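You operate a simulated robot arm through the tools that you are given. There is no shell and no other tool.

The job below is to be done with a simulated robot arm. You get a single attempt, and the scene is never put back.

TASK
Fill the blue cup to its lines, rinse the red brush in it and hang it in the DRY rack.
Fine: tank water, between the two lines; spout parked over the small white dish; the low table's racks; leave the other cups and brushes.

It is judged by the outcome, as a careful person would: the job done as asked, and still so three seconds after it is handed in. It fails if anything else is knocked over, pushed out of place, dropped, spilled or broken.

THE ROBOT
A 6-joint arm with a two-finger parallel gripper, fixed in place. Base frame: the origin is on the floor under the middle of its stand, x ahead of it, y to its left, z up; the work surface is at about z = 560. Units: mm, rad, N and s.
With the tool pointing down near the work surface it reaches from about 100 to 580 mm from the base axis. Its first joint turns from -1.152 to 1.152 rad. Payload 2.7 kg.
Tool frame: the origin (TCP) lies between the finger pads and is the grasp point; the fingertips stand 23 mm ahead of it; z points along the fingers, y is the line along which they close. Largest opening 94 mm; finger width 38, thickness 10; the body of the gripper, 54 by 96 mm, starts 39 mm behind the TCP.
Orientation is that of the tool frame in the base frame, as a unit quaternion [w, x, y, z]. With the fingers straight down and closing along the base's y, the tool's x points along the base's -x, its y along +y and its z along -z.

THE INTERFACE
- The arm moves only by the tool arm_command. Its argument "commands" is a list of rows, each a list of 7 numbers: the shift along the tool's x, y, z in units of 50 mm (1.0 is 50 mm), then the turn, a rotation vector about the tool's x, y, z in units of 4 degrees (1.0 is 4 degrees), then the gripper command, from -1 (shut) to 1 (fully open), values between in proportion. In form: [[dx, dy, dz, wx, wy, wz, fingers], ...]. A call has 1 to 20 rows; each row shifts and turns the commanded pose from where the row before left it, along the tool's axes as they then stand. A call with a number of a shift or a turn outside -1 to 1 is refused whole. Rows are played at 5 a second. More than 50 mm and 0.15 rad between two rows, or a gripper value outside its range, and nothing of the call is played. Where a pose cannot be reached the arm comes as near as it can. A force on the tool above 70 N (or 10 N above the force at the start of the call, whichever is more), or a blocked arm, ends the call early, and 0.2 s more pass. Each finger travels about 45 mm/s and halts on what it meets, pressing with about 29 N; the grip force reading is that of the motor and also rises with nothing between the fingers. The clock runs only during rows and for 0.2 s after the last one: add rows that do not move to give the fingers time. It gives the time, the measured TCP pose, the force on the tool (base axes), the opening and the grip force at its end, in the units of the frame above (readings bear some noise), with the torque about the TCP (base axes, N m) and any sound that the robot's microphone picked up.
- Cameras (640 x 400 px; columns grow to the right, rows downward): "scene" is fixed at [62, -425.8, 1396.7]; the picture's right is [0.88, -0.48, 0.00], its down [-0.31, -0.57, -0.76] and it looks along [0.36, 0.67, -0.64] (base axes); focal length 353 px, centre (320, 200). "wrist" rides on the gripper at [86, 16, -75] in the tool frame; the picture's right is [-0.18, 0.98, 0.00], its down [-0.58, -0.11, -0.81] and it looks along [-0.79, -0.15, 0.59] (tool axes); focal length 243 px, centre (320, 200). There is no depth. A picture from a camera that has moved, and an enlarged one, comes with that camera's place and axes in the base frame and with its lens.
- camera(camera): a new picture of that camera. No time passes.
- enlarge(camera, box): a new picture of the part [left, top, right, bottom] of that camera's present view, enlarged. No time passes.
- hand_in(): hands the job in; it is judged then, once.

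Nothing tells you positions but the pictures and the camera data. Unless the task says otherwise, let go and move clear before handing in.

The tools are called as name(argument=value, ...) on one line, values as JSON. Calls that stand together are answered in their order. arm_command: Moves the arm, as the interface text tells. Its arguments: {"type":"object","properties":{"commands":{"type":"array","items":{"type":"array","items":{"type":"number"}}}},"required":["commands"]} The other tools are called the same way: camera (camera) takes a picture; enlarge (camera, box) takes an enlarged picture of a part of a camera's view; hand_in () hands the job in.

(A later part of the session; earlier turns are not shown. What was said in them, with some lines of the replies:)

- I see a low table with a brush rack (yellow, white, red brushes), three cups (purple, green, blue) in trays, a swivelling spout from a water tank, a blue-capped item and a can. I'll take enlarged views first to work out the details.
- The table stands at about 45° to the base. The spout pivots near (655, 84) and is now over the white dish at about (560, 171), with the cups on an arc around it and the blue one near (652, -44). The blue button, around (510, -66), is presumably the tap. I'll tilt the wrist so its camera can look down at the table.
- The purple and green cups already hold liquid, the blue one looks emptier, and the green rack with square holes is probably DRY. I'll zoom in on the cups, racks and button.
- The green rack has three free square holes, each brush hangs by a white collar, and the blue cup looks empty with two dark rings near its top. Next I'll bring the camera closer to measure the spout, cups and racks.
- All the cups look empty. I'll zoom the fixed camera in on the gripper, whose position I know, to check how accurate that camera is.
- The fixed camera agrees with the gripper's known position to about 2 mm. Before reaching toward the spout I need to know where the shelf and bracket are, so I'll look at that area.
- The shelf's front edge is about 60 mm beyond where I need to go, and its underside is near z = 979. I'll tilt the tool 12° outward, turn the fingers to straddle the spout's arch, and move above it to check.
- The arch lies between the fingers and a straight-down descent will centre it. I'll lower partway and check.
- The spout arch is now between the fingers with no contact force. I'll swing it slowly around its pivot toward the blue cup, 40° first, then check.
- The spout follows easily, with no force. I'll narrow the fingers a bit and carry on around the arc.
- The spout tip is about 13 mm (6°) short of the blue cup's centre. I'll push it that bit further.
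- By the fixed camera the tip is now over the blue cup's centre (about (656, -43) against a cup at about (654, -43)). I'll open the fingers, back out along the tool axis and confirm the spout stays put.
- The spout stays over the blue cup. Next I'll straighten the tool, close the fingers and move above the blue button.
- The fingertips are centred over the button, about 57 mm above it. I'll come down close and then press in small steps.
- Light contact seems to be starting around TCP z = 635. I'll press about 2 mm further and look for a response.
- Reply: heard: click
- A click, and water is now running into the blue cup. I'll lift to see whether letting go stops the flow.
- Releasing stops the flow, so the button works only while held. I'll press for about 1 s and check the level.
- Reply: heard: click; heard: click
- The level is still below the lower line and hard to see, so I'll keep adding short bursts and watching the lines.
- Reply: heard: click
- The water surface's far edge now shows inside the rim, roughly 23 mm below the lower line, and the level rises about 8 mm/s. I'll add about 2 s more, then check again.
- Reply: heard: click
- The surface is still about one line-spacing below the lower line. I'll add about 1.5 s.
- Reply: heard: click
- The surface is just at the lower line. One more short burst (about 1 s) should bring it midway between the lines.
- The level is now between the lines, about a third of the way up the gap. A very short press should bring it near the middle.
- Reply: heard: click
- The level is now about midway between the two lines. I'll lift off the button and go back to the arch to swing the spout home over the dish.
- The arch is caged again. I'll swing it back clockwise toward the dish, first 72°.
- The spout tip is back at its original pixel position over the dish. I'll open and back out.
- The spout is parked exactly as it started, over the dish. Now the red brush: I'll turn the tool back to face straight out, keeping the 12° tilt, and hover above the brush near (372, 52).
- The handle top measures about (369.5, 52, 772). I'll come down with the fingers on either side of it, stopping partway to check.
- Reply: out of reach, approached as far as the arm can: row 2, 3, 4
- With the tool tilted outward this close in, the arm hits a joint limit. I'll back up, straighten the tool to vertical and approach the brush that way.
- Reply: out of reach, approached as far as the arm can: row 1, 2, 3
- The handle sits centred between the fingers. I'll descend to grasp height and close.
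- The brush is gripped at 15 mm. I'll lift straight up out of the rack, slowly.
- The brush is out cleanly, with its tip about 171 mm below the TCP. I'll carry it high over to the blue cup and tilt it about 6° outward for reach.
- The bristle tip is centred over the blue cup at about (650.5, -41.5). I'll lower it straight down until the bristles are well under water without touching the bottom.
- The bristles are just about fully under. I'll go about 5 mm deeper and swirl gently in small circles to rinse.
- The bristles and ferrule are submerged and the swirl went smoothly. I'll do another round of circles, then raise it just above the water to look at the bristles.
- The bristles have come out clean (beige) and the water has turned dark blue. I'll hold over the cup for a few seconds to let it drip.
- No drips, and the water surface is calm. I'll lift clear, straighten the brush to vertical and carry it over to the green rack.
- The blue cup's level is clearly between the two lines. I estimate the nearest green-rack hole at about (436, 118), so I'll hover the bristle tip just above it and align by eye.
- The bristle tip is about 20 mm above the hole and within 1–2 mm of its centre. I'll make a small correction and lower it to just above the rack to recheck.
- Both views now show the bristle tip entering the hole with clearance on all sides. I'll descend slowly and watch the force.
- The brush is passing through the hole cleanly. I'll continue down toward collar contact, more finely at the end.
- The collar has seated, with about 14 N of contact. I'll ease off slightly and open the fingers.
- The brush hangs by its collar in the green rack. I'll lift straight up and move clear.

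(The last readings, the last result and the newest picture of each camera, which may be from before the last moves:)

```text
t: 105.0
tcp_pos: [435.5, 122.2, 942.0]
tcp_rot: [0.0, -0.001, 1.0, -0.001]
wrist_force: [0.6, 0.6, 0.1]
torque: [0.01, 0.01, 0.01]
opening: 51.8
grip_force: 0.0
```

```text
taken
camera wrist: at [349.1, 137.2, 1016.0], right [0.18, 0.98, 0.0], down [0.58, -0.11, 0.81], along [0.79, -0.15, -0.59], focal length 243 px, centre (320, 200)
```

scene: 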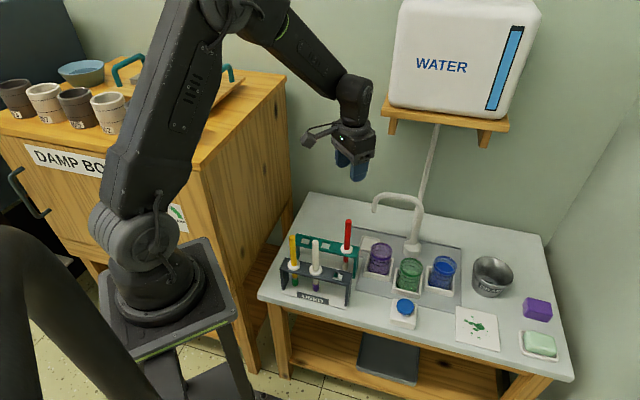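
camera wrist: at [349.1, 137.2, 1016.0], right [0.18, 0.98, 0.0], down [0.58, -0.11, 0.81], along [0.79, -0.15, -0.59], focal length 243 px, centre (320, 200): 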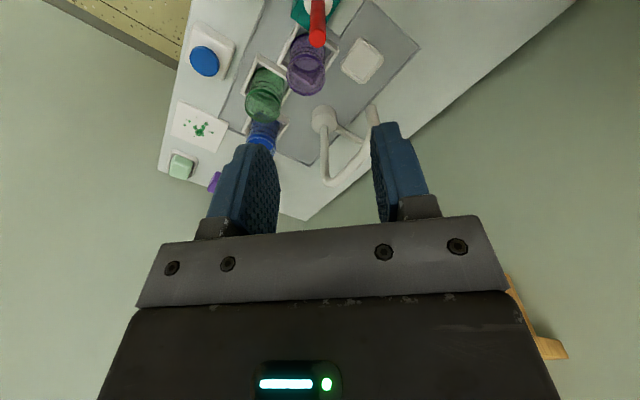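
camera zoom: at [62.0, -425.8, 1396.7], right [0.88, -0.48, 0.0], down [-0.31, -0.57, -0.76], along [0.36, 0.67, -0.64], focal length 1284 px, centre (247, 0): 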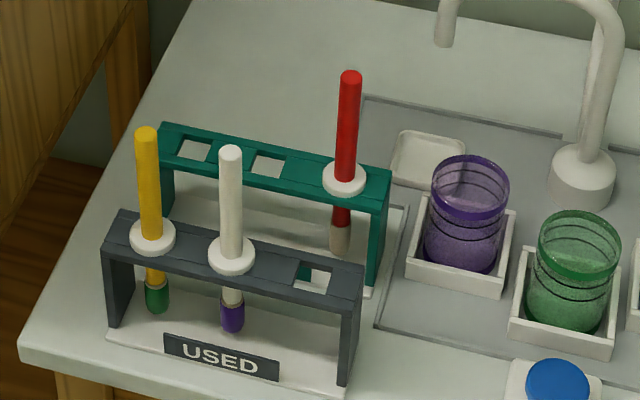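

The red brush, clean bristles and all, hangs in the green rack. As a last check I'll look at that rack's label and inspect everything else.

arm_command(commands=[[0.4, -0.25, 0, 0, 0, 0, 0.1], [0.5, -0.33, 0, 0, 0, 0, 0.1], [0.5, -0.33, 0, 0, 0, 0, 0.1], [0.5, -0.33, 0, 0, 0, 0, 0.1], [0, 0, 0, 0, 1, 0, 0.1], [0, 0, 0, 0, 1, 0, 0.1], [0, 0, 0, 0, 1, 0, 0.1], [0, 0, 0, 0, 1, 0, 0.1], [0, 0, 0, 0, 0, 0, 0.1]])

camera(camera="wrist")

enlarge(camera="wrist", box=[280, 0, 480, 130])

enlarge(camera="scene", box=[350, 180, 510, 320])

enlarge(camera="scene", box=[432, 252, 462, 294])

```text
t: 107.0
tcp_pos: [342.2, 58.4, 942.1]
tcp_rot: [-0.138, -0.001, 0.99, -0.001]
wrist_force: [-0.1, 0.4, 1.0]
torque: [-0.01, 0.02, -0.01]
opening: 51.6
grip_force: 0.1
```

```text
taken
camera wrist: at [278.5, 73.7, 1036.1], right [0.18, 0.98, -0.05], down [0.78, -0.11, 0.61], along [0.6, -0.15, -0.79], focal length 243 px, centre (320, 200)
```

wrist: 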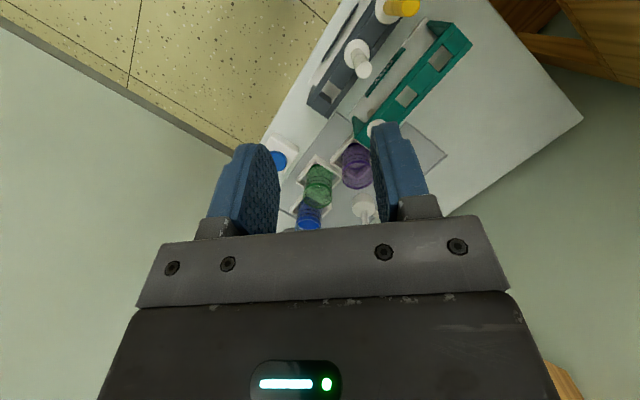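

```text
3.08 times, centred on (380, 65) of wrist
camera zoom: at [278.5, 73.7, 1036.1], right [0.18, 0.98, -0.05], down [0.78, -0.11, 0.61], along [0.6, -0.15, -0.79], focal length 746 px, centre (135, 615)
```

zoom: 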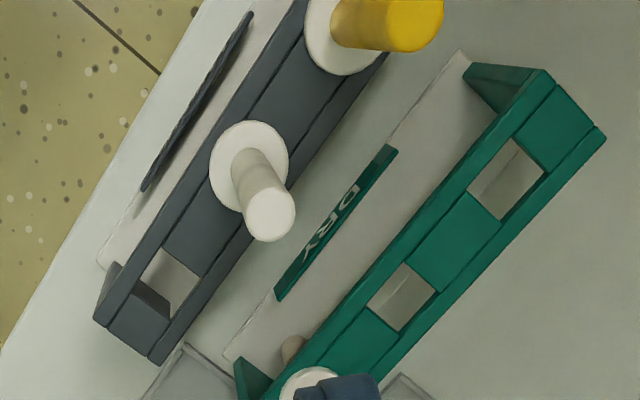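

```text
2.86 times, centred on (430, 250) of scene
camera zoom: at [62.1, -425.8, 1396.7], right [0.88, -0.48, 0.0], down [-0.31, -0.57, -0.76], along [0.36, 0.67, -0.64], focal length 1009 px, centre (6, 57)
```

zoom: 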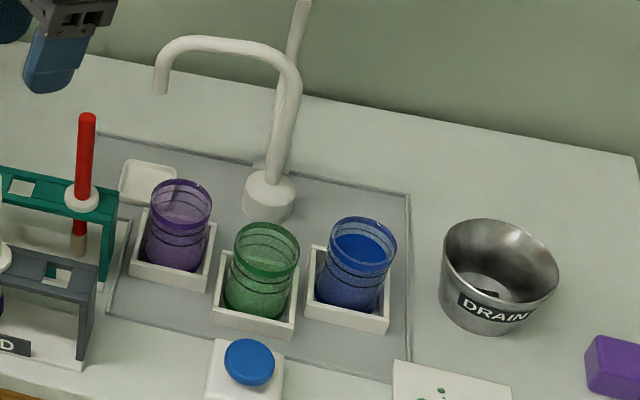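

```text
9.52 times, centred on (447, 273) of scene
camera zoom: at [62.1, -425.8, 1396.7], right [0.88, -0.48, 0.0], down [-0.31, -0.57, -0.76], along [0.36, 0.67, -0.64], focal length 3362 px, centre (-890, -495)
```

zoom: 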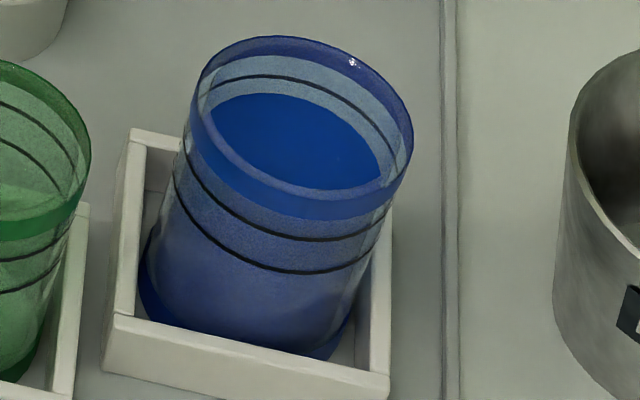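

The label reads DRY and the clean red brush hangs there by its collar. The blue cup's water is between its two lines, the spout is parked over the white dish, and nothing else has moved. The arm is clear, so I'm handing in.

hand_in()

```text
The job is handed in.
```

The job is done and handed in; I don't have the judge's result.

- **Blue cup:** it holds tank water about midway between its two lines. It was empty at the start, and the water is dark blue now because the brush was rinsed in it.
- **Red brush:** I swirled it in the cup until the blue paint was gone and the bristles showed beige. It hangs by its collar in the nearest hole of the green rack, whose label I checked reads DRY.
- **Spout:** it is back over the small white dish, in the same place as at the start.
- **Everything else:** in the last pictures nothing else had moved, and I saw no drips or spills.

The arm let go of the brush and moved clear before I handed in.
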